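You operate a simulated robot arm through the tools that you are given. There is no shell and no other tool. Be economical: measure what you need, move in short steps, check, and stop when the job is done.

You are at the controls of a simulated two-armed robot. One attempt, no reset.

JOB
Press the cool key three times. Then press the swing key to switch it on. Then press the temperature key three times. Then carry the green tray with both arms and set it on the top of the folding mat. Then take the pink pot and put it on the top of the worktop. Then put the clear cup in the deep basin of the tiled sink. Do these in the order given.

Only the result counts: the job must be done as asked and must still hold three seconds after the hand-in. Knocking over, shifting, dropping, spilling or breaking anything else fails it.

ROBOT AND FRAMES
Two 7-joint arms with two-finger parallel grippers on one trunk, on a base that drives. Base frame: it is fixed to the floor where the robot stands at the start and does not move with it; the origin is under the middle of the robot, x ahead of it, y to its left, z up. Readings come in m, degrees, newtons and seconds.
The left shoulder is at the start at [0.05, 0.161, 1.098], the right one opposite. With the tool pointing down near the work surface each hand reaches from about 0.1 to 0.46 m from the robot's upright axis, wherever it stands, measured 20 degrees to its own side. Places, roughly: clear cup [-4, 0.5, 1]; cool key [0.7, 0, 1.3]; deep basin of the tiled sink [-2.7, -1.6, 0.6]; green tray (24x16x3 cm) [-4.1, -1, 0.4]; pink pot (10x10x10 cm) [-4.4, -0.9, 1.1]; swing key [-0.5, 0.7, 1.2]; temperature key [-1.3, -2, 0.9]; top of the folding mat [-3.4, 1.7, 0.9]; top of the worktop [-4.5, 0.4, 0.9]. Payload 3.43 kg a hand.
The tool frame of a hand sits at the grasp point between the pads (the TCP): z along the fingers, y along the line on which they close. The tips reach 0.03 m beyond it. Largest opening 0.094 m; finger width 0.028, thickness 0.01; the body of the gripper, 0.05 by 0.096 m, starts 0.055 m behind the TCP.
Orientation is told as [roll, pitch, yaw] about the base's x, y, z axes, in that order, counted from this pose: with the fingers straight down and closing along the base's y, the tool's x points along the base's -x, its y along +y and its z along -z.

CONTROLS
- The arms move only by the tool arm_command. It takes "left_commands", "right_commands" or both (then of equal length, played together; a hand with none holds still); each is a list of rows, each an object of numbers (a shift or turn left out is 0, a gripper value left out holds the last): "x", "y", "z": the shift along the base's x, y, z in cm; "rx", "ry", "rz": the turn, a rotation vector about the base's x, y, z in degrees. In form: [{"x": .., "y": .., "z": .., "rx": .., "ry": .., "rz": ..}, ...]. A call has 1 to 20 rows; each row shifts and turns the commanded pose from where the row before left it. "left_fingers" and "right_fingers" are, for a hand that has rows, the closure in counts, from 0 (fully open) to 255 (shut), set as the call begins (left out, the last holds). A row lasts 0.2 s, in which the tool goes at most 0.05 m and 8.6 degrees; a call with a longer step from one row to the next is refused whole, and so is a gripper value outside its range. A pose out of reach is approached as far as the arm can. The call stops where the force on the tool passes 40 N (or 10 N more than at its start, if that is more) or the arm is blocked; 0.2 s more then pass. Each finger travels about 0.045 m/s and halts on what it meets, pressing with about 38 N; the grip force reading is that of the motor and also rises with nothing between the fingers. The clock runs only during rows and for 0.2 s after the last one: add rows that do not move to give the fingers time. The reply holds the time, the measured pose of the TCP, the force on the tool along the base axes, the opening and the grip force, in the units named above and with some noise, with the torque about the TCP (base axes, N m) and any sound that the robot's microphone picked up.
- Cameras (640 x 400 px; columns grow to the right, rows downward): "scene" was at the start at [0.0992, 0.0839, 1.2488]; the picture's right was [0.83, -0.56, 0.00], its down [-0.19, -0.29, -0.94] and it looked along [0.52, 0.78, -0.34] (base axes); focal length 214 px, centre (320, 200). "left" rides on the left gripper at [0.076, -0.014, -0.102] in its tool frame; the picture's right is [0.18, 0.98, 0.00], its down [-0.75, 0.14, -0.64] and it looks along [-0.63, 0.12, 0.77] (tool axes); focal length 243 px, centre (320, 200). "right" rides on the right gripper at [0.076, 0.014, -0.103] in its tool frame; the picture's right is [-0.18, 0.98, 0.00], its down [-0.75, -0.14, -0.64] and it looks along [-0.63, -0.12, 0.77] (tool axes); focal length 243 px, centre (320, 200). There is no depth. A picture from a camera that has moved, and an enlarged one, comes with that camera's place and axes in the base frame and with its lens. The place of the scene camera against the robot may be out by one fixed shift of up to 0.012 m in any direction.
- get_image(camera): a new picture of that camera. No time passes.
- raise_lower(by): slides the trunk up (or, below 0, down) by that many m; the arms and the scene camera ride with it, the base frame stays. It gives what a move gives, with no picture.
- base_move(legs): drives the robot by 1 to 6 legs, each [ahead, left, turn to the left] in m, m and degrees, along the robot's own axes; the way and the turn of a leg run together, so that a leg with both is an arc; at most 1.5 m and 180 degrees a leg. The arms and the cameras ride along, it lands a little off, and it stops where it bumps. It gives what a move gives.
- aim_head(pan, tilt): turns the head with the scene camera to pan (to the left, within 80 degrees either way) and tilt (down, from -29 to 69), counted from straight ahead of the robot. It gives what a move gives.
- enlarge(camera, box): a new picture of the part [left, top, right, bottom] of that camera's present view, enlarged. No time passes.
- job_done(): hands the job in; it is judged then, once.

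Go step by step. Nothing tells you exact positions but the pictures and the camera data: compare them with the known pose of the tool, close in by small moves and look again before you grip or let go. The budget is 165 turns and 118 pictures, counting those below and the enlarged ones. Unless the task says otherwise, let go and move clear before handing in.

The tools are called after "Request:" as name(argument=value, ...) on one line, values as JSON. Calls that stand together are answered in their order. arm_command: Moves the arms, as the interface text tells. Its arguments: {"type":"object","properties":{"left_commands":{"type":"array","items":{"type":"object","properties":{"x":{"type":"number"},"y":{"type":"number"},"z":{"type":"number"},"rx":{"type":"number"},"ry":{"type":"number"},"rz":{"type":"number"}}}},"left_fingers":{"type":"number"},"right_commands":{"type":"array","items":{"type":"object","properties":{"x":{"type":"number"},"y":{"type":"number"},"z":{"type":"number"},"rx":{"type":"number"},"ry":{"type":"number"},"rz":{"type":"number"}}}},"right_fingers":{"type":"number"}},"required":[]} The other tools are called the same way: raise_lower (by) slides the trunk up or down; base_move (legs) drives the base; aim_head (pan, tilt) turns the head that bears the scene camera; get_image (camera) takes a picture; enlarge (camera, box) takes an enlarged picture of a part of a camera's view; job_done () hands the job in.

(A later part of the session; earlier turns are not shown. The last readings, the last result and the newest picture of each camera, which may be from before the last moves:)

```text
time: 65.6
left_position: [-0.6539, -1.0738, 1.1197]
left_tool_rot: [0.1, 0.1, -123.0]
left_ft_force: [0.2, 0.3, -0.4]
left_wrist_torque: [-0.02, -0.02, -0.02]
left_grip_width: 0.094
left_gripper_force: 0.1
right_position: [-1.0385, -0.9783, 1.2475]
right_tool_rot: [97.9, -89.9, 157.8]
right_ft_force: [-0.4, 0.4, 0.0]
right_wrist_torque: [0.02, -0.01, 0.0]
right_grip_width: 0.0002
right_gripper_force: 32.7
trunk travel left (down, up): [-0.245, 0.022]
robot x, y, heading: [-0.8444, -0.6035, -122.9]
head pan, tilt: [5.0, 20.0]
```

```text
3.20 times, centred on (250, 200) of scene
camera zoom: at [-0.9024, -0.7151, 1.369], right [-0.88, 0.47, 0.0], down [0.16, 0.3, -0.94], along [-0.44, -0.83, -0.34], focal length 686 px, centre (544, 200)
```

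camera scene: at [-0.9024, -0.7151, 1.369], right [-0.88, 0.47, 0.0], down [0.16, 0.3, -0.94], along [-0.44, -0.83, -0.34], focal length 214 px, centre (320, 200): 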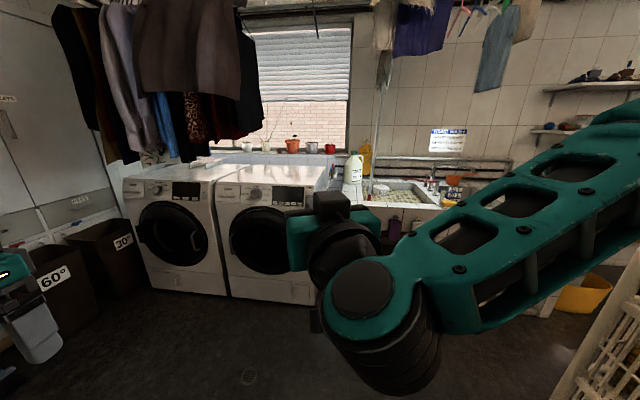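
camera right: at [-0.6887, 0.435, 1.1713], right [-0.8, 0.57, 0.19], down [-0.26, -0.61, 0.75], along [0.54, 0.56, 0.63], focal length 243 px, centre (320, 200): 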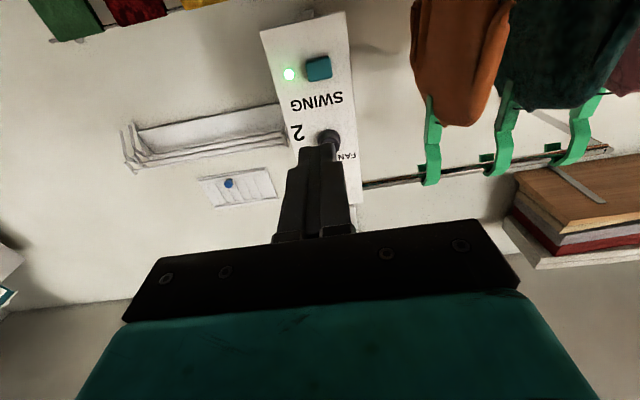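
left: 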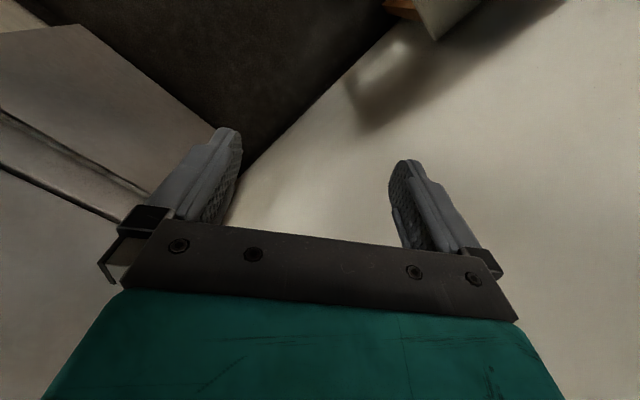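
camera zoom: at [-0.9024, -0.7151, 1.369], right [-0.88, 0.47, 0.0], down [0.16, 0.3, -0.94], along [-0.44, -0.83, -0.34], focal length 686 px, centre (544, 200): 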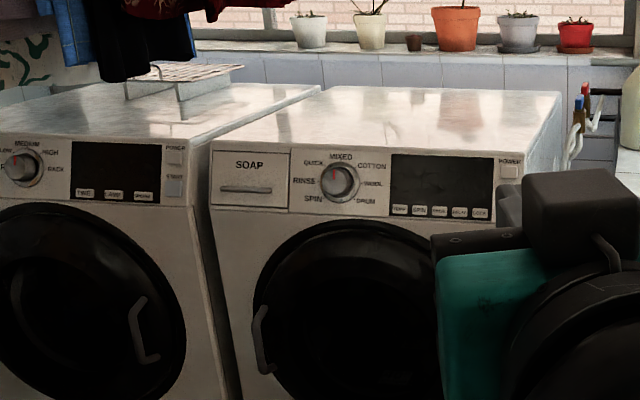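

The right-hand washer has a TEMP key at about [-1.25, -2.0, 0.88]. I'll drive closer, lower the trunk and aim the hand at the washer face.

Request:
base_move(legs=[[0.5, 0.5, 0]])

Request:
raise_lower(by=-0.2)

Request:
arm_command(right_commands=[{"rz": -7}, {"rz": -7}, {"rz": -7}])

Request:
get_image(camera="scene")

Request:
get_image(camera="right")

```text
time: 70.5
left_position: [-0.4859, -1.7693, 1.1201]
left_tool_rot: [0.0, 0.0, -121.4]
left_ft_force: [-0.7, 0.3, 0.4]
left_wrist_torque: [-0.01, 0.03, -0.02]
left_grip_width: 0.094
left_gripper_force: 0.1
right_position: [-0.8726, -1.686, 1.2484]
right_tool_rot: [92.8, -89.9, 164.5]
right_ft_force: [0.1, 0.4, 0.7]
right_wrist_torque: [-0.02, -0.04, -0.01]
right_grip_width: 0.0
right_gripper_force: 33.0
trunk travel left (down, up): [-0.245, 0.022]
robot x, y, heading: [-0.6867, -1.3084, -121.4]
head pan, tilt: [5.0, 20.0]
```

```text
time: 72.7
left_position: [-0.4852, -1.7699, 0.9199]
left_tool_rot: [0.0, 0.0, -121.3]
left_ft_force: [0.5, 0.6, 0.2]
left_wrist_torque: [0.03, -0.02, 0.01]
left_grip_width: 0.094
left_gripper_force: 0.1
right_position: [-0.8721, -1.6856, 1.0474]
right_tool_rot: [102.3, -89.9, 155.0]
right_ft_force: [0.7, 0.1, -1.2]
right_wrist_torque: [-0.01, 0.0, 0.03]
right_grip_width: 0.0002
right_gripper_force: 33.1
trunk travel left (down, up): [-0.045, 0.222]
robot x, y, heading: [-0.6871, -1.3072, -121.7]
head pan, tilt: [5.0, 20.0]
```

```text
time: 73.5
left_position: [-0.4853, -1.7704, 0.9205]
left_tool_rot: [0.1, -0.1, -121.4]
left_ft_force: [-0.1, 0.1, 0.0]
left_wrist_torque: [0.0, -0.03, -0.02]
left_grip_width: 0.0937
left_gripper_force: 0.1
right_position: [-0.8722, -1.6861, 1.0469]
right_tool_rot: [118.7, -89.9, 117.4]
right_ft_force: [0.7, 0.8, -0.6]
right_wrist_torque: [0.01, 0.05, 0.01]
right_grip_width: 0.0
right_gripper_force: 32.8
trunk travel left (down, up): [-0.045, 0.222]
robot x, y, heading: [-0.6896, -1.3108, -121.1]
head pan, tilt: [5.0, 20.0]
```

```text
86 pictures are left
camera scene: at [-0.7437, -1.419, 1.169], right [-0.9, 0.44, 0.0], down [0.15, 0.31, -0.94], along [-0.42, -0.84, -0.34], focal length 214 px, centre (320, 200)
```

scene: 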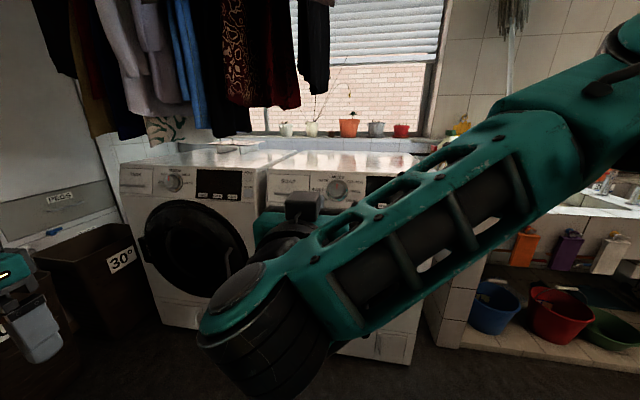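

```text
85 pictures are left
camera right: at [-0.8028, -1.6091, 0.9713], right [0.82, -0.55, 0.19], down [0.24, 0.61, 0.75], along [-0.53, -0.57, 0.63], focal length 243 px, centre (320, 200)
```

right: 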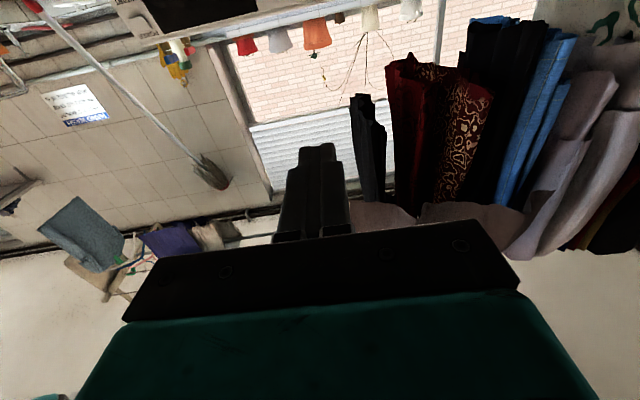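

The hand is above the panel level. I'll lower it and shift it to its right toward the TEMP key.

Request:
arm_command(right_commands=[{"x": -2.6, "y": 1.9, "z": -3}, {"x": -2.6, "y": 1.9, "z": -3}, {"x": -2.6, "y": 1.9, "z": -3}, {"x": -2.6, "y": 1.9, "z": -3}, {"z": -3}, {"z": -2}])

Request:
get_image(camera="right")

Request:
get_image(camera="scene")

```text
time: 74.9
left_position: [-0.4854, -1.7692, 0.9191]
left_tool_rot: [0.0, 0.0, -121.4]
left_ft_force: [0.4, -1.1, 0.0]
left_wrist_torque: [-0.01, 0.0, 0.02]
left_grip_width: 0.094
left_gripper_force: 0.1
right_position: [-0.9763, -1.6115, 0.8771]
right_tool_rot: [74.9, -89.9, 161.4]
right_ft_force: [0.3, -0.2, 0.6]
right_wrist_torque: [-0.02, 0.02, -0.01]
right_grip_width: 0.0
right_gripper_force: 33.3
trunk travel left (down, up): [-0.045, 0.222]
robot x, y, heading: [-0.6907, -1.3097, -121.4]
head pan, tilt: [5.0, 20.0]
```

```text
84 pictures are left
camera right: at [-0.9062, -1.5342, 0.801], right [0.82, -0.55, 0.19], down [0.24, 0.61, 0.75], along [-0.53, -0.57, 0.63], focal length 243 px, centre (320, 200)
```

right: 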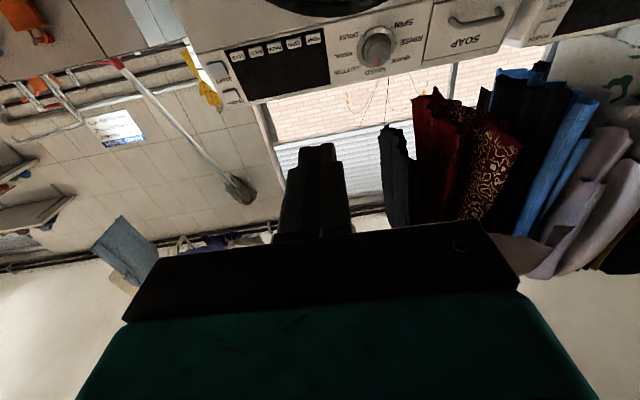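

```text
83 pictures are left
camera scene: at [-0.7439, -1.419, 1.169], right [-0.9, 0.45, 0.0], down [0.15, 0.31, -0.94], along [-0.42, -0.84, -0.34], focal length 214 px, centre (320, 200)
```

scene: 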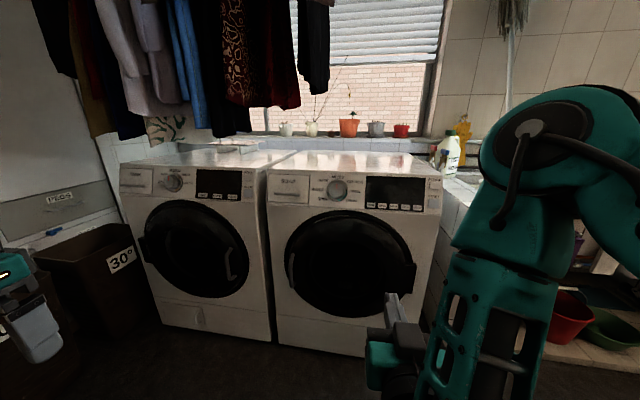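

Now both cameras see the panel. I'll enlarge both for triangulation.

Request:
enlarge(camera="scene", box=[340, 160, 450, 230])

Request:
enlarge(camera="right", box=[220, 10, 420, 110])

```text
5.71 times, centred on (395, 195) of scene
camera zoom: at [-0.7439, -1.419, 1.169], right [-0.9, 0.45, 0.0], down [0.15, 0.31, -0.94], along [-0.42, -0.84, -0.34], focal length 1226 px, centre (-109, 229)
```

zoom: 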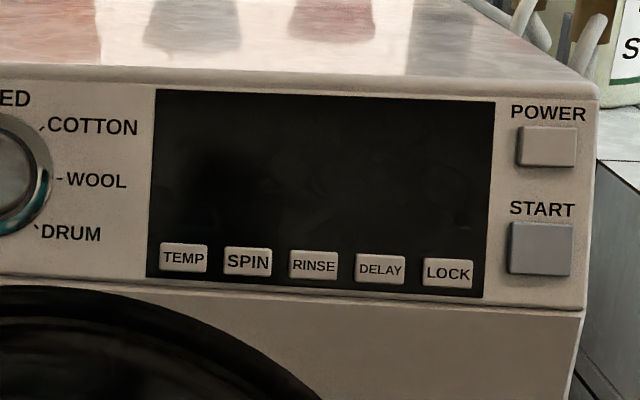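

```text
3.20 times, centred on (320, 60) of right
camera zoom: at [-0.9062, -1.5342, 0.801], right [0.82, -0.55, 0.19], down [0.24, 0.61, 0.75], along [-0.53, -0.57, 0.63], focal length 776 px, centre (320, 648)
```

zoom: 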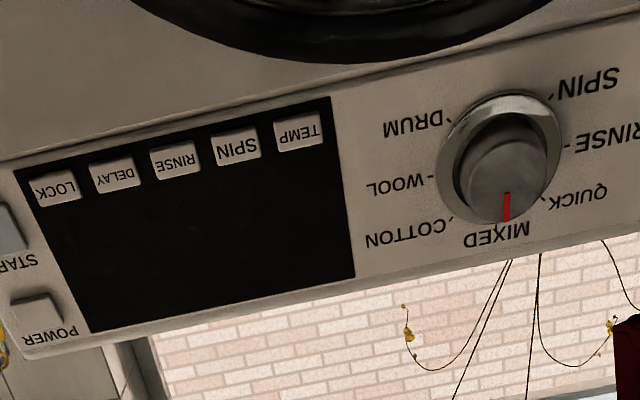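

TEMP triangulates to about [-1.270, -2.027, 0.864], with the face normal at yaw −125°. I'll drive ahead 0.27 m and check.

Request:
base_move(legs=[[0.27, 0, 0]])

Request:
enlarge(camera="right", box=[170, 0, 470, 180])

```text
time: 76.8
left_position: [-0.6239, -1.9988, 0.9198]
left_tool_rot: [-0.1, -0.1, -121.3]
left_ft_force: [0.0, 0.2, -0.4]
left_wrist_torque: [0.01, -0.03, 0.04]
left_grip_width: 0.0942
left_gripper_force: 0.1
right_position: [-1.1148, -1.8418, 0.8769]
right_tool_rot: [47.8, -89.8, -171.4]
right_ft_force: [0.6, -0.5, 0.4]
right_wrist_torque: [-0.04, 0.02, 0.01]
right_grip_width: 0.0
right_gripper_force: 32.9
trunk travel left (down, up): [-0.045, 0.222]
robot x, y, heading: [-0.8286, -1.5388, -120.9]
head pan, tilt: [5.0, 20.0]
```

```text
2.13 times, centred on (320, 90) of right
camera zoom: at [-1.0454, -1.7647, 0.8012], right [0.82, -0.55, 0.19], down [0.24, 0.61, 0.75], along [-0.52, -0.57, 0.63], focal length 518 px, centre (320, 435)
```

zoom: 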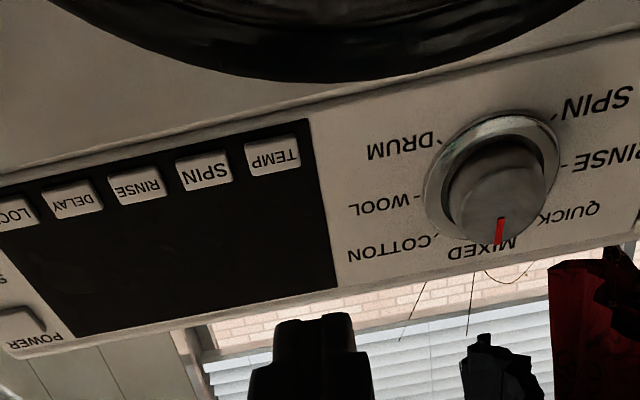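

The measurement is consistent. I'll approach to 4 cm off TEMP.

Request:
arm_command(right_commands=[{"x": -2.86, "y": -3.19, "z": -0.27}, {"x": -2.86, "y": -3.19, "z": -0.27}, {"x": -2.86, "y": -3.19, "z": -0.27}, {"x": -2.86, "y": -3.19, "z": -0.27}])

Request:
enlarge(camera="right", box=[170, 60, 470, 240])

```text
time: 77.8
left_position: [-0.6245, -1.9994, 0.9206]
left_tool_rot: [0.0, 0.0, -121.3]
left_ft_force: [-0.6, 0.5, 0.8]
left_wrist_torque: [-0.02, -0.02, 0.0]
left_grip_width: 0.094
left_gripper_force: 0.0
right_position: [-1.1822, -1.9816, 0.8941]
right_tool_rot: [17.2, -89.6, -141.0]
right_ft_force: [0.9, -0.1, 0.3]
right_wrist_torque: [0.0, 0.02, 0.01]
right_grip_width: 0.0002
right_gripper_force: 33.0
right hand out of reach, approached as far as the arm can: row 2, 3, 4
trunk travel left (down, up): [-0.045, 0.222]
robot x, y, heading: [-0.8313, -1.539, -121.6]
head pan, tilt: [5.0, 20.0]
```

```text
2.13 times, centred on (320, 150) of right
camera zoom: at [-1.1113, -1.9049, 0.8181], right [0.81, -0.55, 0.19], down [0.24, 0.61, 0.76], along [-0.53, -0.57, 0.63], focal length 518 px, centre (320, 307)
```

zoom: 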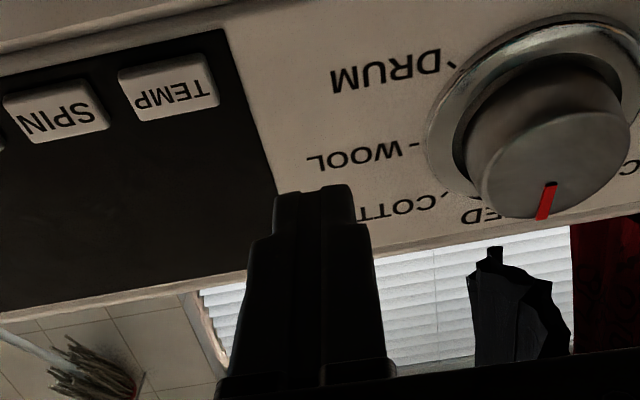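

The hand ran out of reach. I'll retract a little, lower the trunk and bring the base 0.13 m closer.

Request:
arm_command(right_commands=[{"x": 2.8, "y": 4.0}, {"x": 2.8, "y": 4.0}, {}])

Request:
raise_lower(by=-0.03)

Request:
base_move(legs=[[0.13, 0, 0]])

Request:
enlarge(camera="right", box=[170, 0, 470, 180])

```text
time: 78.6
left_position: [-0.6242, -1.9998, 0.9206]
left_tool_rot: [0.0, 0.0, -121.3]
left_ft_force: [-0.3, 0.3, -0.9]
left_wrist_torque: [-0.01, -0.04, -0.03]
left_grip_width: 0.094
left_gripper_force: 0.2
right_position: [-1.1223, -1.9005, 0.8929]
right_tool_rot: [67.3, -89.8, 169.1]
right_ft_force: [0.7, 0.3, -0.3]
right_wrist_torque: [-0.01, 0.0, -0.05]
right_grip_width: 0.0
right_gripper_force: 33.3
trunk travel left (down, up): [-0.045, 0.222]
robot x, y, heading: [-0.8294, -1.5329, -121.3]
head pan, tilt: [5.0, 20.0]
```

```text
time: 79.3
left_position: [-0.6245, -2.0005, 0.8901]
left_tool_rot: [0.1, 0.0, -121.3]
left_ft_force: [0.3, -0.5, 0.5]
left_wrist_torque: [0.02, -0.01, 0.0]
left_grip_width: 0.0938
left_gripper_force: 0.1
right_position: [-1.1235, -1.8992, 0.8641]
right_tool_rot: [58.8, -89.9, 177.5]
right_ft_force: [0.3, -0.4, -0.3]
right_wrist_torque: [-0.01, -0.04, 0.03]
right_grip_width: 0.0
right_gripper_force: 33.2
trunk travel left (down, up): [-0.015, 0.252]
robot x, y, heading: [-0.832, -1.538, -121.2]
head pan, tilt: [5.0, 20.0]
```

```text
time: 80.6
left_position: [-0.6928, -2.1111, 0.8906]
left_tool_rot: [-0.1, -0.1, -121.3]
left_ft_force: [0.3, -0.5, 0.4]
left_wrist_torque: [-0.01, -0.02, -0.01]
left_grip_width: 0.094
left_gripper_force: 0.0
right_position: [-1.1901, -2.0121, 0.863]
right_tool_rot: [48.6, -89.9, -172.2]
right_ft_force: [0.5, 0.7, -0.3]
right_wrist_torque: [-0.04, -0.04, -0.02]
right_grip_width: 0.0
right_gripper_force: 33.3
trunk travel left (down, up): [-0.015, 0.252]
robot x, y, heading: [-0.8957, -1.6495, -121.2]
head pan, tilt: [5.0, 20.0]
```

```text
2.13 times, centred on (320, 90) of right
camera zoom: at [-1.1228, -1.9351, 0.7871], right [0.82, -0.55, 0.19], down [0.24, 0.61, 0.75], along [-0.53, -0.57, 0.63], focal length 518 px, centre (320, 435)
```

zoom: 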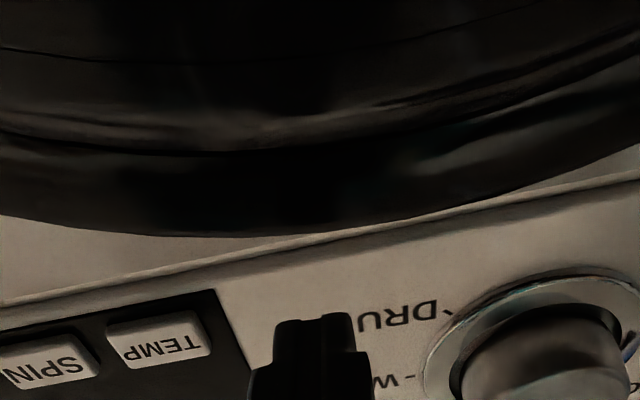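

TEMP is 5.7 cm to the right and about 3 cm beyond the tips. I'll shift sideways and look.

Request:
arm_command(right_commands=[{"x": -2.3, "y": 1.6, "z": 0.1}, {"x": -2.3, "y": 1.6}, {}])

Request:
enlarge(camera="right", box=[170, 60, 470, 240])

```text
time: 81.4
left_position: [-0.694, -2.1101, 0.8894]
left_tool_rot: [0.1, -0.1, -121.3]
left_ft_force: [0.0, -0.1, -0.2]
left_wrist_torque: [-0.02, -0.01, 0.0]
left_grip_width: 0.0938
left_gripper_force: 0.1
right_position: [-1.2235, -1.9821, 0.8726]
right_tool_rot: [26.1, -89.8, -150.0]
right_ft_force: [0.7, -0.1, -0.3]
right_wrist_torque: [0.03, -0.01, 0.01]
right_grip_width: 0.0
right_gripper_force: 32.8
right hand out of reach, approached as far as the arm can: row 2
trunk travel left (down, up): [-0.015, 0.252]
robot x, y, heading: [-0.897, -1.6476, -121.3]
head pan, tilt: [5.0, 20.0]
```

```text
2.13 times, centred on (320, 150) of right
camera zoom: at [-1.1543, -1.9058, 0.7959], right [0.81, -0.55, 0.19], down [0.24, 0.61, 0.76], along [-0.53, -0.57, 0.63], focal length 518 px, centre (320, 307)
```

zoom: 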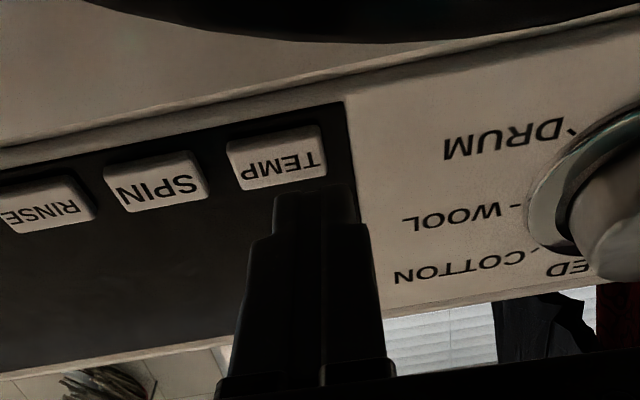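

The arm reaches a joint limit with the tool level this low. I'll pitch the fingers 30° downward, which frees the wrist, and then re-place them.

Request:
arm_command(right_commands=[{"rx": 6.1, "ry": -4.3}, {"rx": 6.1, "ry": -4.3}, {"rx": 6.1, "ry": -4.3}, {"rx": 6.1, "ry": -4.3}, {}])

Request:
enlarge(camera="right", box=[170, 60, 470, 240])

```text
time: 82.6
left_position: [-0.693, -2.1106, 0.8898]
left_tool_rot: [0.0, 0.0, -121.3]
left_ft_force: [-0.6, 0.2, 0.0]
left_wrist_torque: [0.0, -0.02, 0.02]
left_grip_width: 0.0938
left_gripper_force: 0.1
right_position: [-1.2235, -1.9839, 0.8728]
right_tool_rot: [1.6, -60.0, -125.4]
right_ft_force: [0.1, -0.1, 0.2]
right_wrist_torque: [-0.02, -0.02, -0.01]
right_grip_width: 0.0
right_gripper_force: 33.0
trunk travel left (down, up): [-0.015, 0.252]
robot x, y, heading: [-0.8981, -1.653, -121.4]
head pan, tilt: [5.0, 20.0]
```

```text
2.13 times, centred on (320, 150) of right
camera zoom: at [-1.1394, -1.8866, 0.8572], right [0.76, -0.62, 0.17], down [-0.03, 0.24, 0.97], along [-0.65, -0.74, 0.16], focal length 518 px, centre (320, 307)
```

zoom: 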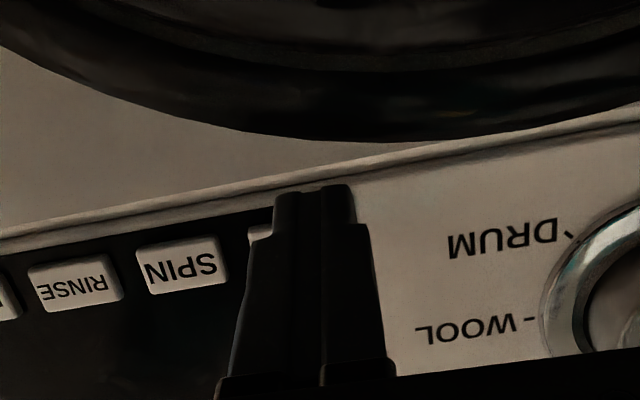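

The pose is now reachable. I'll adjust 1.3 cm sideways and 0.6 cm down.

Request:
arm_command(right_commands=[{"x": -1.07, "y": 0.75, "z": -0.6}, {"x": -0.57, "y": -0.82}, {}])

Request:
enlarge(camera="right", box=[170, 60, 470, 240])

Request:
get_image(camera="scene")

```text
time: 83.4
left_position: [-0.6938, -2.1113, 0.8892]
left_tool_rot: [0.0, 0.0, -121.3]
left_ft_force: [0.4, 0.3, -0.2]
left_wrist_torque: [0.03, -0.02, 0.02]
left_grip_width: 0.094
left_gripper_force: 0.0
right_position: [-1.2388, -1.9843, 0.8659]
right_tool_rot: [1.5, -60.1, -125.4]
right_ft_force: [-0.1, 0.3, -0.9]
right_wrist_torque: [0.03, 0.04, 0.01]
right_grip_width: 0.0003
right_gripper_force: 32.6
trunk travel left (down, up): [-0.015, 0.252]
robot x, y, heading: [-0.9005, -1.6495, -121.1]
head pan, tilt: [5.0, 20.0]
```

```text
2.13 times, centred on (320, 150) of right
camera zoom: at [-1.1555, -1.8872, 0.8511], right [0.76, -0.62, 0.17], down [-0.03, 0.24, 0.97], along [-0.65, -0.74, 0.16], focal length 518 px, centre (320, 307)
```

zoom: 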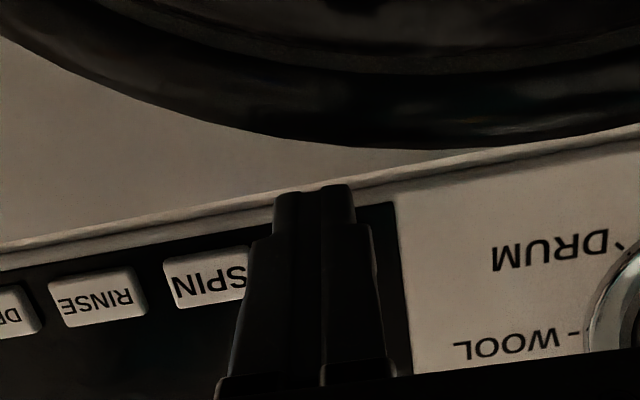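

```text
74 pictures are left
camera scene: at [-0.9518, -1.761, 1.139], right [-0.9, 0.44, 0.0], down [0.15, 0.31, -0.94], along [-0.42, -0.84, -0.34], focal length 214 px, centre (320, 200)
```

scene: 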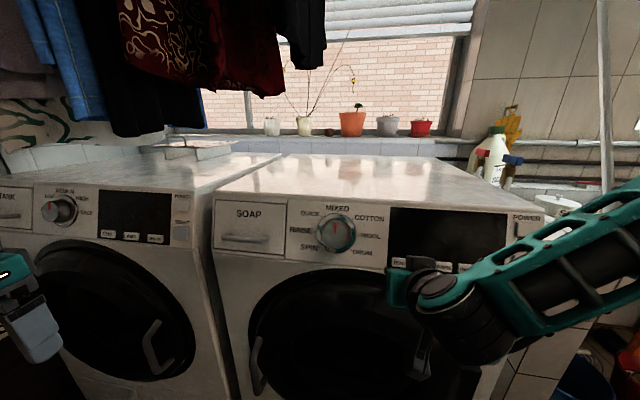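

TEMP is behind the tips with roughly 2 cm left. I'll advance in small steps until there is a click.

Request:
arm_command(right_commands=[{"x": -0.57, "y": -0.82}, {"x": -0.29, "y": -0.41}, {"x": -0.17, "y": -0.25}, {"x": -0.17, "y": -0.25}, {"x": -0.12, "y": -0.16}])

Request:
enlarge(camera="scene", box=[370, 190, 530, 290])

```text
time: 84.6
left_position: [-0.6921, -2.1097, 0.8918]
left_tool_rot: [0.0, -0.1, -121.4]
left_ft_force: [-0.3, 0.2, 0.4]
left_wrist_torque: [-0.02, 0.01, 0.01]
left_grip_width: 0.094
left_gripper_force: 0.0
right_position: [-1.2516, -2.0009, 0.8648]
right_tool_rot: [1.5, -59.9, -125.4]
right_ft_force: [11.2, 25.9, 0.6]
right_wrist_torque: [0.1, 0.01, -0.26]
right_grip_width: 0.0001
right_gripper_force: 33.2
trunk travel left (down, up): [-0.015, 0.252]
robot x, y, heading: [-0.8976, -1.6513, -121.5]
head pan, tilt: [5.0, 20.0]
heard: click
```

```text
4.00 times, centred on (450, 240) of scene
camera zoom: at [-0.9508, -1.7585, 1.1394], right [-0.9, 0.44, 0.0], down [0.15, 0.3, -0.94], along [-0.42, -0.84, -0.34], focal length 858 px, centre (-200, 40)
```

zoom: 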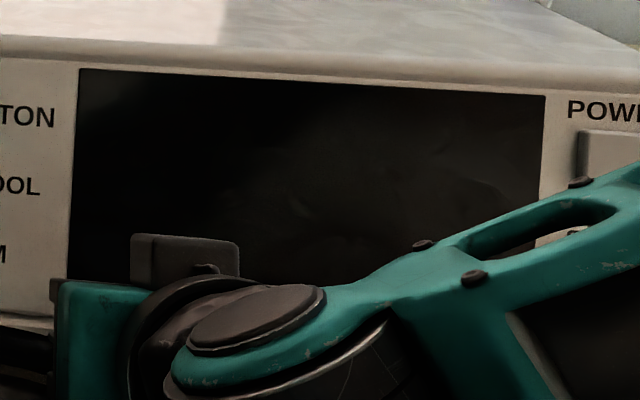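

One click was heard and the display stays dark. I'll do the second press.

Request:
arm_command(right_commands=[{"x": 0.29, "y": 0.41}, {"x": 0.4, "y": 0.57}, {"x": 0.29, "y": 0.41}, {}, {"x": -0.29, "y": -0.41}, {"x": -0.4, "y": -0.57}, {"x": -0.29, "y": -0.41}, {}])

```text
time: 86.4
left_position: [-0.6912, -2.1091, 0.8898]
left_tool_rot: [-0.1, -0.1, -121.4]
left_ft_force: [-0.7, -0.6, 0.1]
left_wrist_torque: [0.0, 0.0, 0.0]
left_grip_width: 0.0939
left_gripper_force: 0.0
right_position: [-1.2515, -2.0007, 0.8646]
right_tool_rot: [1.5, -59.7, -125.2]
right_ft_force: [14.1, 24.8, -2.6]
right_wrist_torque: [0.1, -0.1, -0.17]
right_grip_width: 0.0001
right_gripper_force: 32.8
trunk travel left (down, up): [-0.015, 0.252]
robot x, y, heading: [-0.8976, -1.6488, -121.6]
head pan, tilt: [5.0, 20.0]
heard: click
```

That is two clicks. I'll do the third press, then retreat.

Request:
arm_command(right_commands=[{"x": 0.29, "y": 0.41}, {"x": 0.4, "y": 0.57}, {"x": 0.29, "y": 0.41}, {}, {"x": -0.29, "y": -0.41}, {"x": -0.4, "y": -0.57}, {"x": -0.29, "y": -0.41}, {}])

Request:
arm_command(right_commands=[{"x": 0.57, "y": 0.82}, {"x": 1.1, "y": 1.6}, {"x": 2.3, "y": 3.2}, {"x": 2.3, "y": 3.2}, {"x": 2.3, "y": 3.2}, {}])

Request:
get_image(camera="right")

```text
time: 88.2
left_position: [-0.6926, -2.1101, 0.8903]
left_tool_rot: [0.1, -0.1, -121.4]
left_ft_force: [0.2, -0.3, 0.4]
left_wrist_torque: [-0.01, -0.04, 0.05]
left_grip_width: 0.094
left_gripper_force: 0.1
right_position: [-1.2508, -2.0014, 0.8647]
right_tool_rot: [1.5, -59.7, -125.0]
right_ft_force: [11.0, 23.9, -3.6]
right_wrist_torque: [0.14, -0.11, -0.23]
right_grip_width: 0.0
right_gripper_force: 32.8
trunk travel left (down, up): [-0.015, 0.252]
robot x, y, heading: [-0.895, -1.6477, -121.6]
head pan, tilt: [5.0, 20.0]
heard: click
```

```text
time: 89.6
left_position: [-0.6927, -2.1111, 0.8902]
left_tool_rot: [0.0, -0.1, -121.2]
left_ft_force: [-0.1, -0.1, -0.5]
left_wrist_torque: [-0.01, -0.06, 0.02]
left_grip_width: 0.0942
left_gripper_force: 0.0
right_position: [-1.159, -1.9285, 0.86]
right_tool_rot: [1.5, -60.2, -125.4]
right_ft_force: [-0.4, -0.1, 0.0]
right_wrist_torque: [0.01, 0.04, -0.01]
right_grip_width: 0.0
right_gripper_force: 32.2
right hand out of reach, approached as far as the arm can: row 4, 5
trunk travel left (down, up): [-0.015, 0.252]
robot x, y, heading: [-0.8971, -1.6483, -121.4]
head pan, tilt: [5.0, 20.0]
```

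```text
72 pictures are left
camera right: at [-1.0761, -1.8321, 0.8449], right [0.76, -0.63, 0.17], down [-0.03, 0.24, 0.97], along [-0.65, -0.74, 0.16], focal length 243 px, centre (320, 200)
```

right: 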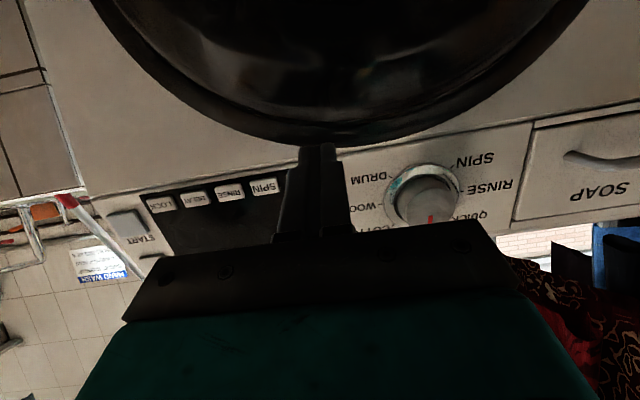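

TEMP has been pressed three times. Next I'll back off and return the right hand to a downward carrying pose.

Request:
base_move(legs=[[-0.5, 0, 0]])

Request:
arm_command(right_commands=[{"rx": 6.1, "ry": -4.34, "z": 1}, {"rx": 6.1, "ry": -4.34, "z": 1}, {"rx": 6.1, "ry": -4.34, "z": 1}, {"rx": 6.1, "ry": -4.34, "z": 1}, {"rx": 6.1, "ry": -4.34, "z": 1}, {"rx": 6.1, "ry": -4.34, "z": 1}, {"rx": 6.1, "ry": -4.34, "z": 1}, {"rx": 6.1, "ry": -4.34, "z": 1}, {"rz": 4}, {}], right_fingers=0)

Request:
aim_head(pan=-75, tilt=25)

Request:
get_image(camera="scene")

```text
time: 92.6
left_position: [-0.4343, -1.6828, 0.8891]
left_tool_rot: [0.0, 0.0, -122.4]
left_ft_force: [0.0, 0.1, -0.1]
left_wrist_torque: [0.0, 0.02, -0.02]
left_grip_width: 0.0939
left_gripper_force: 0.0
right_position: [-0.8975, -1.4932, 0.8595]
right_tool_rot: [1.5, -60.1, -126.5]
right_ft_force: [0.0, -0.2, 0.6]
right_wrist_torque: [0.0, -0.04, -0.02]
right_grip_width: 0.0
right_gripper_force: 33.6
trunk travel left (down, up): [-0.015, 0.252]
robot x, y, heading: [-0.628, -1.2161, -122.4]
head pan, tilt: [5.0, 20.0]
```

```text
time: 94.8
left_position: [-0.4343, -1.683, 0.8891]
left_tool_rot: [-0.1, 0.0, -122.4]
left_ft_force: [-0.1, -0.3, -0.2]
left_wrist_torque: [0.0, 0.0, -0.02]
left_grip_width: 0.094
left_gripper_force: 0.1
right_position: [-0.8957, -1.4927, 0.9413]
right_tool_rot: [0.7, 0.0, -122.0]
right_ft_force: [0.2, 0.1, -0.3]
right_wrist_torque: [0.02, 0.01, 0.03]
right_grip_width: 0.0938
right_gripper_force: 0.0
trunk travel left (down, up): [-0.015, 0.252]
robot x, y, heading: [-0.6325, -1.2171, -122.3]
head pan, tilt: [5.0, 20.0]
```

```text
time: 96.3
left_position: [-0.4344, -1.6832, 0.8896]
left_tool_rot: [-0.1, -0.1, -122.3]
left_ft_force: [0.2, 0.4, -0.5]
left_wrist_torque: [0.0, 0.03, 0.02]
left_grip_width: 0.094
left_gripper_force: 0.1
right_position: [-0.8958, -1.4928, 0.9391]
right_tool_rot: [0.6, -0.2, -121.8]
right_ft_force: [-0.1, -0.7, 0.4]
right_wrist_torque: [-0.03, -0.02, -0.02]
right_grip_width: 0.0942
right_gripper_force: 0.0
trunk travel left (down, up): [-0.015, 0.252]
robot x, y, heading: [-0.6249, -1.2139, -122.4]
head pan, tilt: [-75.0, 25.0]
```

```text
71 pictures are left
camera scene: at [-0.7309, -1.2182, 1.1309], right [0.3, 0.95, 0.0], down [0.4, -0.13, -0.91], along [-0.86, 0.27, -0.42], focal length 214 px, centre (320, 200)
```

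scene: 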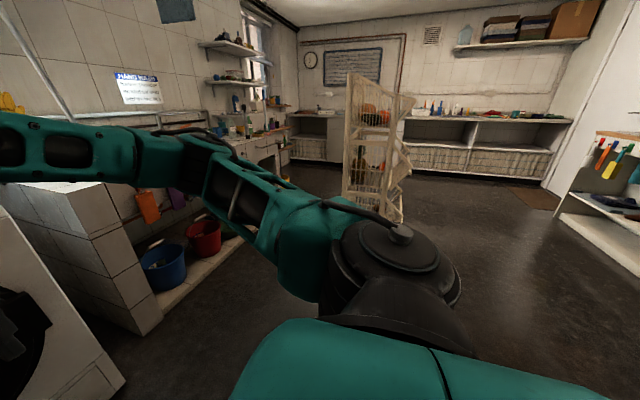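

The aisle on the far side of the rack is open. I'll back into it and turn to face the far end of the room (heading ≈145°).

Request:
base_move(legs=[[-0.65, -0.35, 0], [0, 0, -93], [1.0, 0, 0]])

Request:
raise_lower(by=0.1)

Request:
aim_head(pan=15, tilt=20)

Request:
get_image(camera="scene")

```text
time: 109.3
left_position: [-1.8944, -0.0501, 0.8901]
left_tool_rot: [0.0, 0.0, 145.4]
left_ft_force: [0.4, 0.1, -0.2]
left_wrist_torque: [-0.03, 0.0, -0.01]
left_grip_width: 0.0939
left_gripper_force: 0.1
right_position: [-1.685, 0.4036, 0.9397]
right_tool_rot: [0.8, -0.2, 146.0]
right_ft_force: [-0.8, 0.0, -0.1]
right_wrist_torque: [-0.01, -0.03, 0.02]
right_grip_width: 0.0941
right_gripper_force: 0.0
trunk travel left (down, up): [-0.015, 0.252]
robot x, y, heading: [-1.4209, 0.1277, 145.7]
head pan, tilt: [-75.0, 25.0]
```

```text
time: 110.7
left_position: [-1.895, -0.051, 0.9889]
left_tool_rot: [0.0, 0.0, 145.3]
left_ft_force: [0.6, 0.1, 0.6]
left_wrist_torque: [0.01, 0.0, -0.05]
left_grip_width: 0.0939
left_gripper_force: 0.1
right_position: [-1.686, 0.404, 1.0395]
right_tool_rot: [0.7, -0.2, 145.9]
right_ft_force: [0.2, 0.2, -0.1]
right_wrist_torque: [-0.01, 0.02, -0.02]
right_grip_width: 0.0939
right_gripper_force: 0.1
trunk travel left (down, up): [-0.115, 0.152]
robot x, y, heading: [-1.4233, 0.1271, 145.5]
head pan, tilt: [-75.0, 25.0]
```

```text
time: 112.3
left_position: [-1.8935, -0.0509, 0.9902]
left_tool_rot: [0.0, 0.0, 145.3]
left_ft_force: [0.7, 0.3, -0.5]
left_wrist_torque: [0.04, 0.01, 0.02]
left_grip_width: 0.0939
left_gripper_force: 0.0
right_position: [-1.6848, 0.4029, 1.0384]
right_tool_rot: [0.7, -0.3, 146.0]
right_ft_force: [-0.3, -0.7, -0.2]
right_wrist_torque: [-0.02, 0.01, 0.04]
right_grip_width: 0.0941
right_gripper_force: 0.0
trunk travel left (down, up): [-0.115, 0.152]
robot x, y, heading: [-1.4203, 0.1263, 145.3]
head pan, tilt: [15.0, 20.0]
```

```text
70 pictures are left
camera scene: at [-1.5353, 0.1869, 1.239], right [0.34, 0.94, 0.0], down [0.32, -0.12, -0.94], along [-0.89, 0.32, -0.34], focal length 214 px, centre (320, 200)
```

scene: 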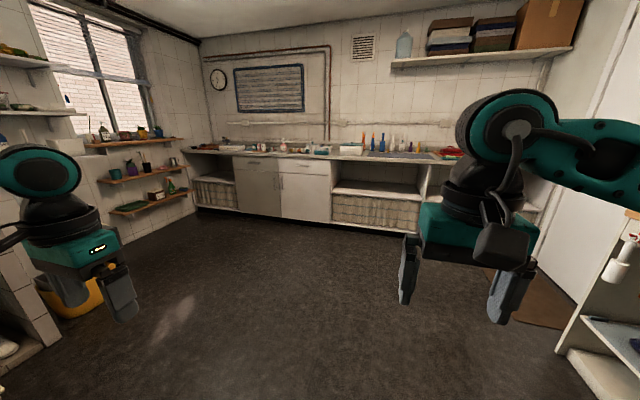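

The far wall has a long counter, and the left wall by the window has low shelves holding green items. I'll zoom in on both.

Request:
enlarge(camera="scene", box=[70, 110, 230, 230])

Request:
enlarge(camera="scene", box=[200, 110, 480, 200])

```text
3.33 times, centred on (150, 170) of scene
camera zoom: at [-1.5353, 0.1869, 1.239], right [0.34, 0.94, 0.0], down [0.32, -0.12, -0.94], along [-0.89, 0.32, -0.34], focal length 715 px, centre (887, 300)
```

zoom: 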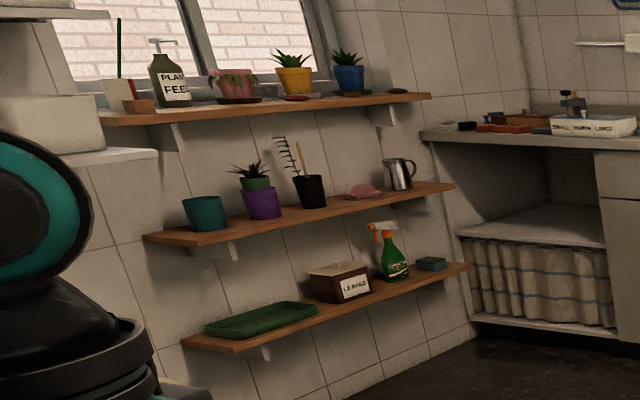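

```text
2.29 times, centred on (340, 155) of scene
camera zoom: at [-1.5353, 0.1869, 1.239], right [0.34, 0.94, 0.0], down [0.32, -0.12, -0.94], along [-0.89, 0.32, -0.34], focal length 490 px, centre (274, 303)
```

zoom: 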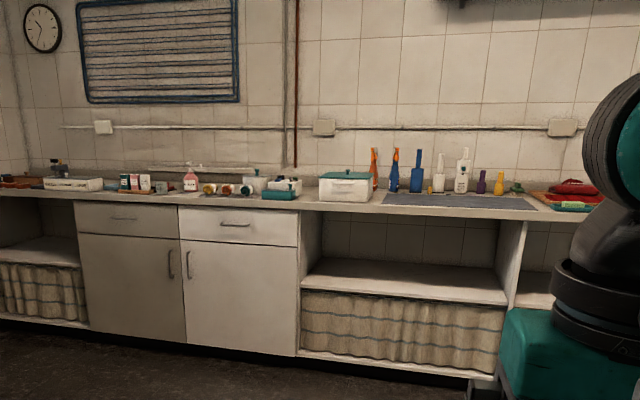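

The green tray lies on the bottom shelf by the window and the pink pot is on the top shelf. The mat is on the far counter. I'll drive to in front of the shelves.

Request:
base_move(legs=[[1.4, 0, 0], [0, 0, 90], [0.75, 0, 0]])

Request:
aim_head(pan=0, tilt=30)

Request:
get_image(camera="scene")

```text
time: 126.8
left_position: [-2.8503, -0.1666, 0.9897]
left_tool_rot: [0.0, 0.0, -126.0]
left_ft_force: [0.4, -0.2, 1.1]
left_wrist_torque: [0.03, 0.0, 0.0]
left_grip_width: 0.0938
left_gripper_force: 0.1
right_position: [-3.2994, 0.0519, 1.0384]
right_tool_rot: [0.8, -0.3, -125.5]
right_ft_force: [0.3, -0.6, 0.3]
right_wrist_torque: [0.03, 0.01, 0.0]
right_grip_width: 0.0937
right_gripper_force: 0.0
trunk travel left (down, up): [-0.115, 0.152]
robot x, y, heading: [-3.0169, 0.3102, -125.7]
head pan, tilt: [15.0, 20.0]
```

```text
time: 127.5
left_position: [-2.8506, -0.1669, 0.9898]
left_tool_rot: [0.0, 0.0, -126.0]
left_ft_force: [-0.5, 0.1, -0.8]
left_wrist_torque: [-0.03, 0.04, -0.02]
left_grip_width: 0.094
left_gripper_force: 0.1
right_position: [-3.2994, 0.0527, 1.0388]
right_tool_rot: [0.7, -0.2, -125.5]
right_ft_force: [0.8, 0.4, -0.2]
right_wrist_torque: [-0.04, -0.05, 0.05]
right_grip_width: 0.094
right_gripper_force: 0.1
trunk travel left (down, up): [-0.115, 0.152]
robot x, y, heading: [-3.0089, 0.3096, -125.9]
head pan, tilt: [0.0, 30.0]
```

```text
67 pictures are left
camera scene: at [-3.0852, 0.2105, 1.223], right [-0.81, 0.59, 0.0], down [0.29, 0.4, -0.87], along [-0.51, -0.7, -0.5], focal length 214 px, centre (320, 200)
```

scene: 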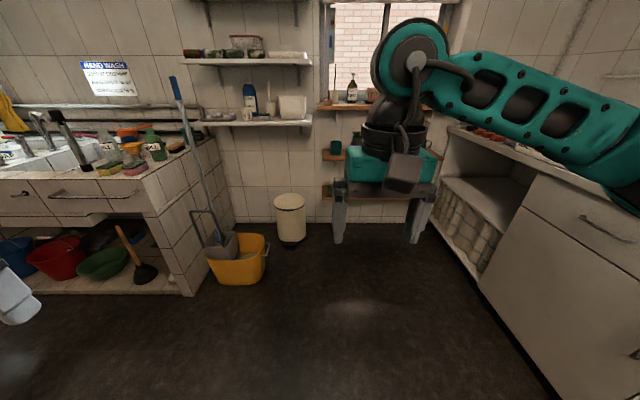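

The bin and mop bucket stand left of the tray's shelf and the counter is on the right. I'll move the right hand out to its side, then drive nearer and lower my view.

Request:
arm_command(right_commands=[{"x": -3.2, "y": 2.3}, {"x": -3.2, "y": 2.3}, {"x": -3.2, "y": 2.3}, {"x": -3.2, "y": 2.3}, {"x": -3.2, "y": 2.3}])

Request:
base_move(legs=[[0.55, -0.15, 0]])

Request:
aim_head(pan=0, tilt=25)

Request:
get_image(camera="scene")

```text
time: 128.8
left_position: [-2.8501, -0.1663, 0.9904]
left_tool_rot: [0.0, 0.0, -125.9]
left_ft_force: [0.2, 0.6, 0.9]
left_wrist_torque: [-0.03, -0.01, 0.0]
left_grip_width: 0.094
left_gripper_force: 0.0
right_position: [-3.4642, 0.1691, 1.0403]
right_tool_rot: [0.7, -0.2, -125.4]
right_ft_force: [-0.5, 0.3, 0.8]
right_wrist_torque: [0.0, 0.0, -0.01]
right_grip_width: 0.0939
right_gripper_force: 0.0
trunk travel left (down, up): [-0.115, 0.152]
robot x, y, heading: [-3.0188, 0.3075, -125.6]
head pan, tilt: [0.0, 30.0]
```

```text
time: 132.1
left_position: [-3.2975, -0.5304, 0.9905]
left_tool_rot: [0.0, -0.1, -125.4]
left_ft_force: [0.1, 0.1, 0.2]
left_wrist_torque: [-0.02, 0.01, 0.02]
left_grip_width: 0.0938
left_gripper_force: 0.1
right_position: [-3.9136, -0.1988, 1.0412]
right_tool_rot: [0.7, -0.2, -125.1]
right_ft_force: [0.6, -0.2, 0.1]
right_wrist_torque: [0.02, -0.02, -0.01]
right_grip_width: 0.0938
right_gripper_force: 0.0
trunk travel left (down, up): [-0.115, 0.152]
robot x, y, heading: [-3.4682, -0.0565, -125.3]
head pan, tilt: [0.0, 30.0]
```

```text
time: 132.7
left_position: [-3.2982, -0.5281, 0.9894]
left_tool_rot: [0.0, 0.0, -125.4]
left_ft_force: [0.6, -0.2, -0.4]
left_wrist_torque: [0.02, -0.03, -0.05]
left_grip_width: 0.0941
left_gripper_force: 0.0
right_position: [-3.9144, -0.2, 1.041]
right_tool_rot: [0.7, -0.2, -125.0]
right_ft_force: [-0.4, 0.0, -0.9]
right_wrist_torque: [0.03, -0.01, -0.05]
right_grip_width: 0.0936
right_gripper_force: 0.1
trunk travel left (down, up): [-0.115, 0.152]
robot x, y, heading: [-3.4713, -0.0533, -125.6]
head pan, tilt: [0.0, 25.0]
```

```text
66 pictures are left
camera scene: at [-3.5372, -0.156, 1.2309], right [-0.81, 0.58, 0.0], down [0.25, 0.34, -0.91], along [-0.53, -0.74, -0.42], focal length 214 px, centre (320, 200)
```

scene: 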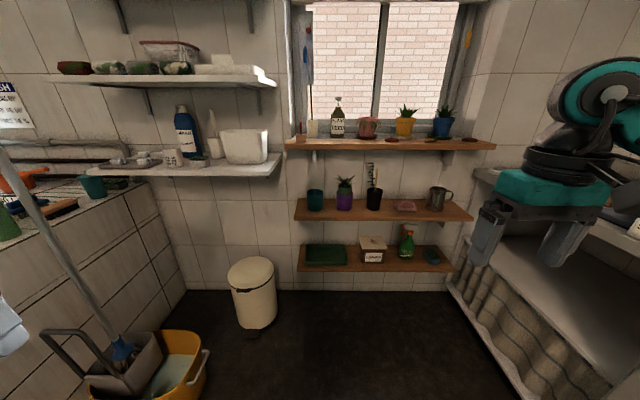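

The tray lies at about [-4.13, -0.94, 0.39] under a middle shelf at about 0.71 m, so I must come in tilted from the front. I'll lower the trunk and bring both hands forward, low and tilted 40°.

Request:
raise_lower(by=-0.112)

Request:
arm_command(left_commands=[{"x": -3.04, "y": 0.51, "z": -2.8, "rx": -5.45, "ry": 3.88}, {"x": -3.04, "y": 0.51, "z": -2.8, "rx": -5.45, "ry": 3.88}, {"x": -3.04, "y": 0.51, "z": -2.8, "rx": -5.45, "ry": 3.88}, {"x": -3.04, "y": 0.51, "z": -2.8, "rx": -5.45, "ry": 3.88}, {"x": -3.04, "y": 0.51, "z": -2.8, "rx": -5.45, "ry": 3.88}, {"x": -3.04, "y": 0.51, "z": -2.8, "rx": -5.45, "ry": 3.88}, {"x": -3.04, "y": 0.51, "z": -2.8}, {"x": -3.04, "y": 0.51, "z": -2.8}, {"x": -3.04, "y": 0.51, "z": -2.8}, {"x": -3.04, "y": 0.51, "z": -2.8}], right_commands=[{"x": 0.85, "y": -1.14, "z": -3.3, "rx": -5.45, "ry": 3.88}, {"x": 0.85, "y": -1.14, "z": -3.3, "rx": -5.45, "ry": 3.88}, {"x": 0.85, "y": -1.14, "z": -3.3, "rx": -5.45, "ry": 3.88}, {"x": 0.85, "y": -1.14, "z": -3.3, "rx": -5.45, "ry": 3.88}, {"x": 0.85, "y": -1.14, "z": -3.3, "rx": -5.45, "ry": 3.88}, {"x": 0.85, "y": -1.14, "z": -3.3, "rx": -5.45, "ry": 3.88}, {"x": 0.85, "y": -1.14, "z": -3.3}, {"x": 0.85, "y": -1.14, "z": -3.3}, {"x": 0.85, "y": -1.14, "z": -3.3}, {"x": 0.85, "y": -1.14, "z": -3.3}], left_fingers=100, right_fingers=100)

Request:
get_image(camera="scene")

```text
time: 134.2
left_position: [-3.2976, -0.5303, 0.878]
left_tool_rot: [0.1, 0.1, -125.4]
left_ft_force: [-0.1, 0.0, -0.3]
left_wrist_torque: [0.03, 0.01, -0.04]
left_grip_width: 0.094
left_gripper_force: 0.0
right_position: [-3.913, -0.2006, 0.9296]
right_tool_rot: [0.7, -0.1, -125.0]
right_ft_force: [-0.1, -0.1, 0.5]
right_wrist_torque: [0.0, 0.01, -0.04]
right_grip_width: 0.0939
right_gripper_force: 0.0
trunk travel left (down, up): [-0.003, 0.264]
robot x, y, heading: [-3.4682, -0.0567, -125.4]
head pan, tilt: [0.0, 25.0]
```

```text
time: 136.3
left_position: [-3.6027, -0.4783, 0.5998]
left_tool_rot: [0.0, -40.1, -125.6]
left_ft_force: [-0.1, 0.2, -0.3]
left_wrist_torque: [-0.03, -0.01, 0.02]
left_grip_width: 0.0572
left_gripper_force: 0.0
right_position: [-3.8284, -0.3157, 0.6011]
right_tool_rot: [0.5, -40.3, -125.0]
right_ft_force: [0.2, 0.4, 0.1]
right_wrist_torque: [-0.03, -0.03, 0.03]
right_grip_width: 0.0571
right_gripper_force: 0.1
trunk travel left (down, up): [-0.003, 0.264]
robot x, y, heading: [-3.4683, -0.053, -125.4]
head pan, tilt: [0.0, 25.0]
```

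```text
65 pictures are left
camera scene: at [-3.5384, -0.1553, 1.1189], right [-0.81, 0.58, 0.0], down [0.25, 0.34, -0.91], along [-0.53, -0.74, -0.42], focal length 214 px, centre (320, 200)
```

scene: 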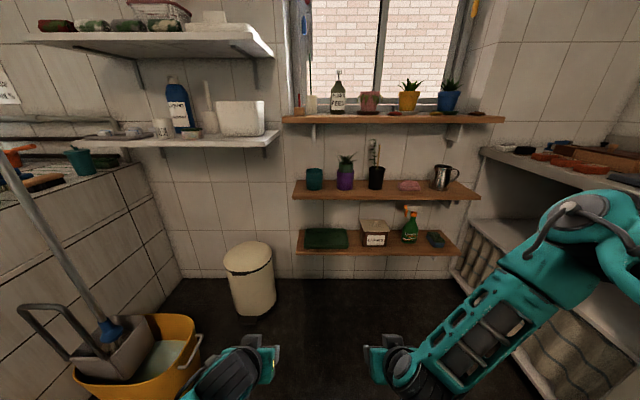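

Both hands reach low. I'll zoom in on the tray.

Request:
enlarge(camera="scene", box=[285, 170, 405, 260])

Request:
get_image(camera="right")

Request:
get_image(camera="left")

```text
4.44 times, centred on (345, 215) of scene
camera zoom: at [-3.5384, -0.1553, 1.1189], right [-0.81, 0.58, 0.0], down [0.25, 0.34, -0.91], along [-0.53, -0.74, -0.42], focal length 953 px, centre (209, 133)
```

zoom: 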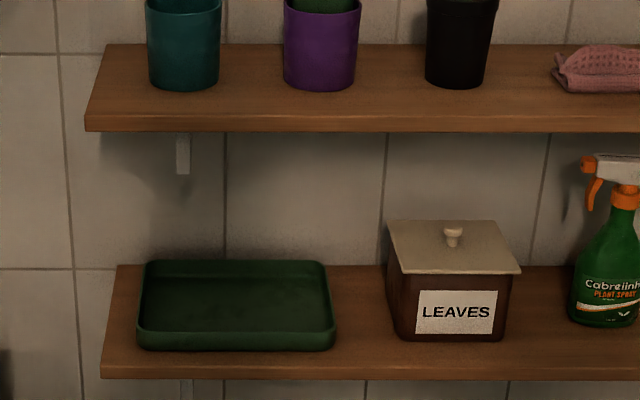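

```text
63 pictures are left
camera right: at [-3.7457, -0.2212, 0.6287], right [0.73, -0.67, 0.13], down [-0.21, -0.05, 0.98], along [-0.65, -0.74, -0.18], focal length 243 px, centre (320, 200)
```

right: 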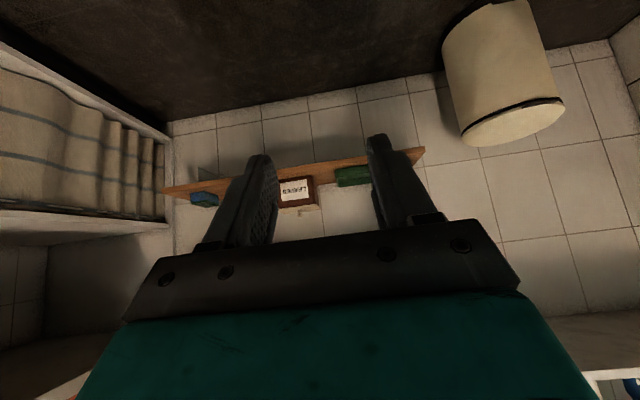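

```text
62 pictures are left
camera left: at [-3.5417, -0.3674, 0.6271], right [0.88, -0.46, -0.12], down [0.02, -0.21, 0.98], along [-0.47, -0.86, -0.18], focal length 243 px, centre (320, 200)
```

left: 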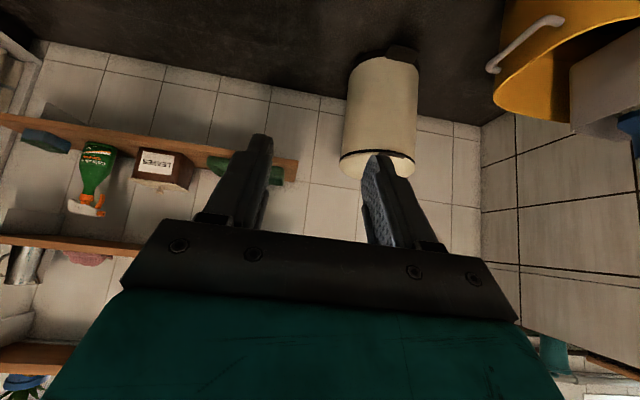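

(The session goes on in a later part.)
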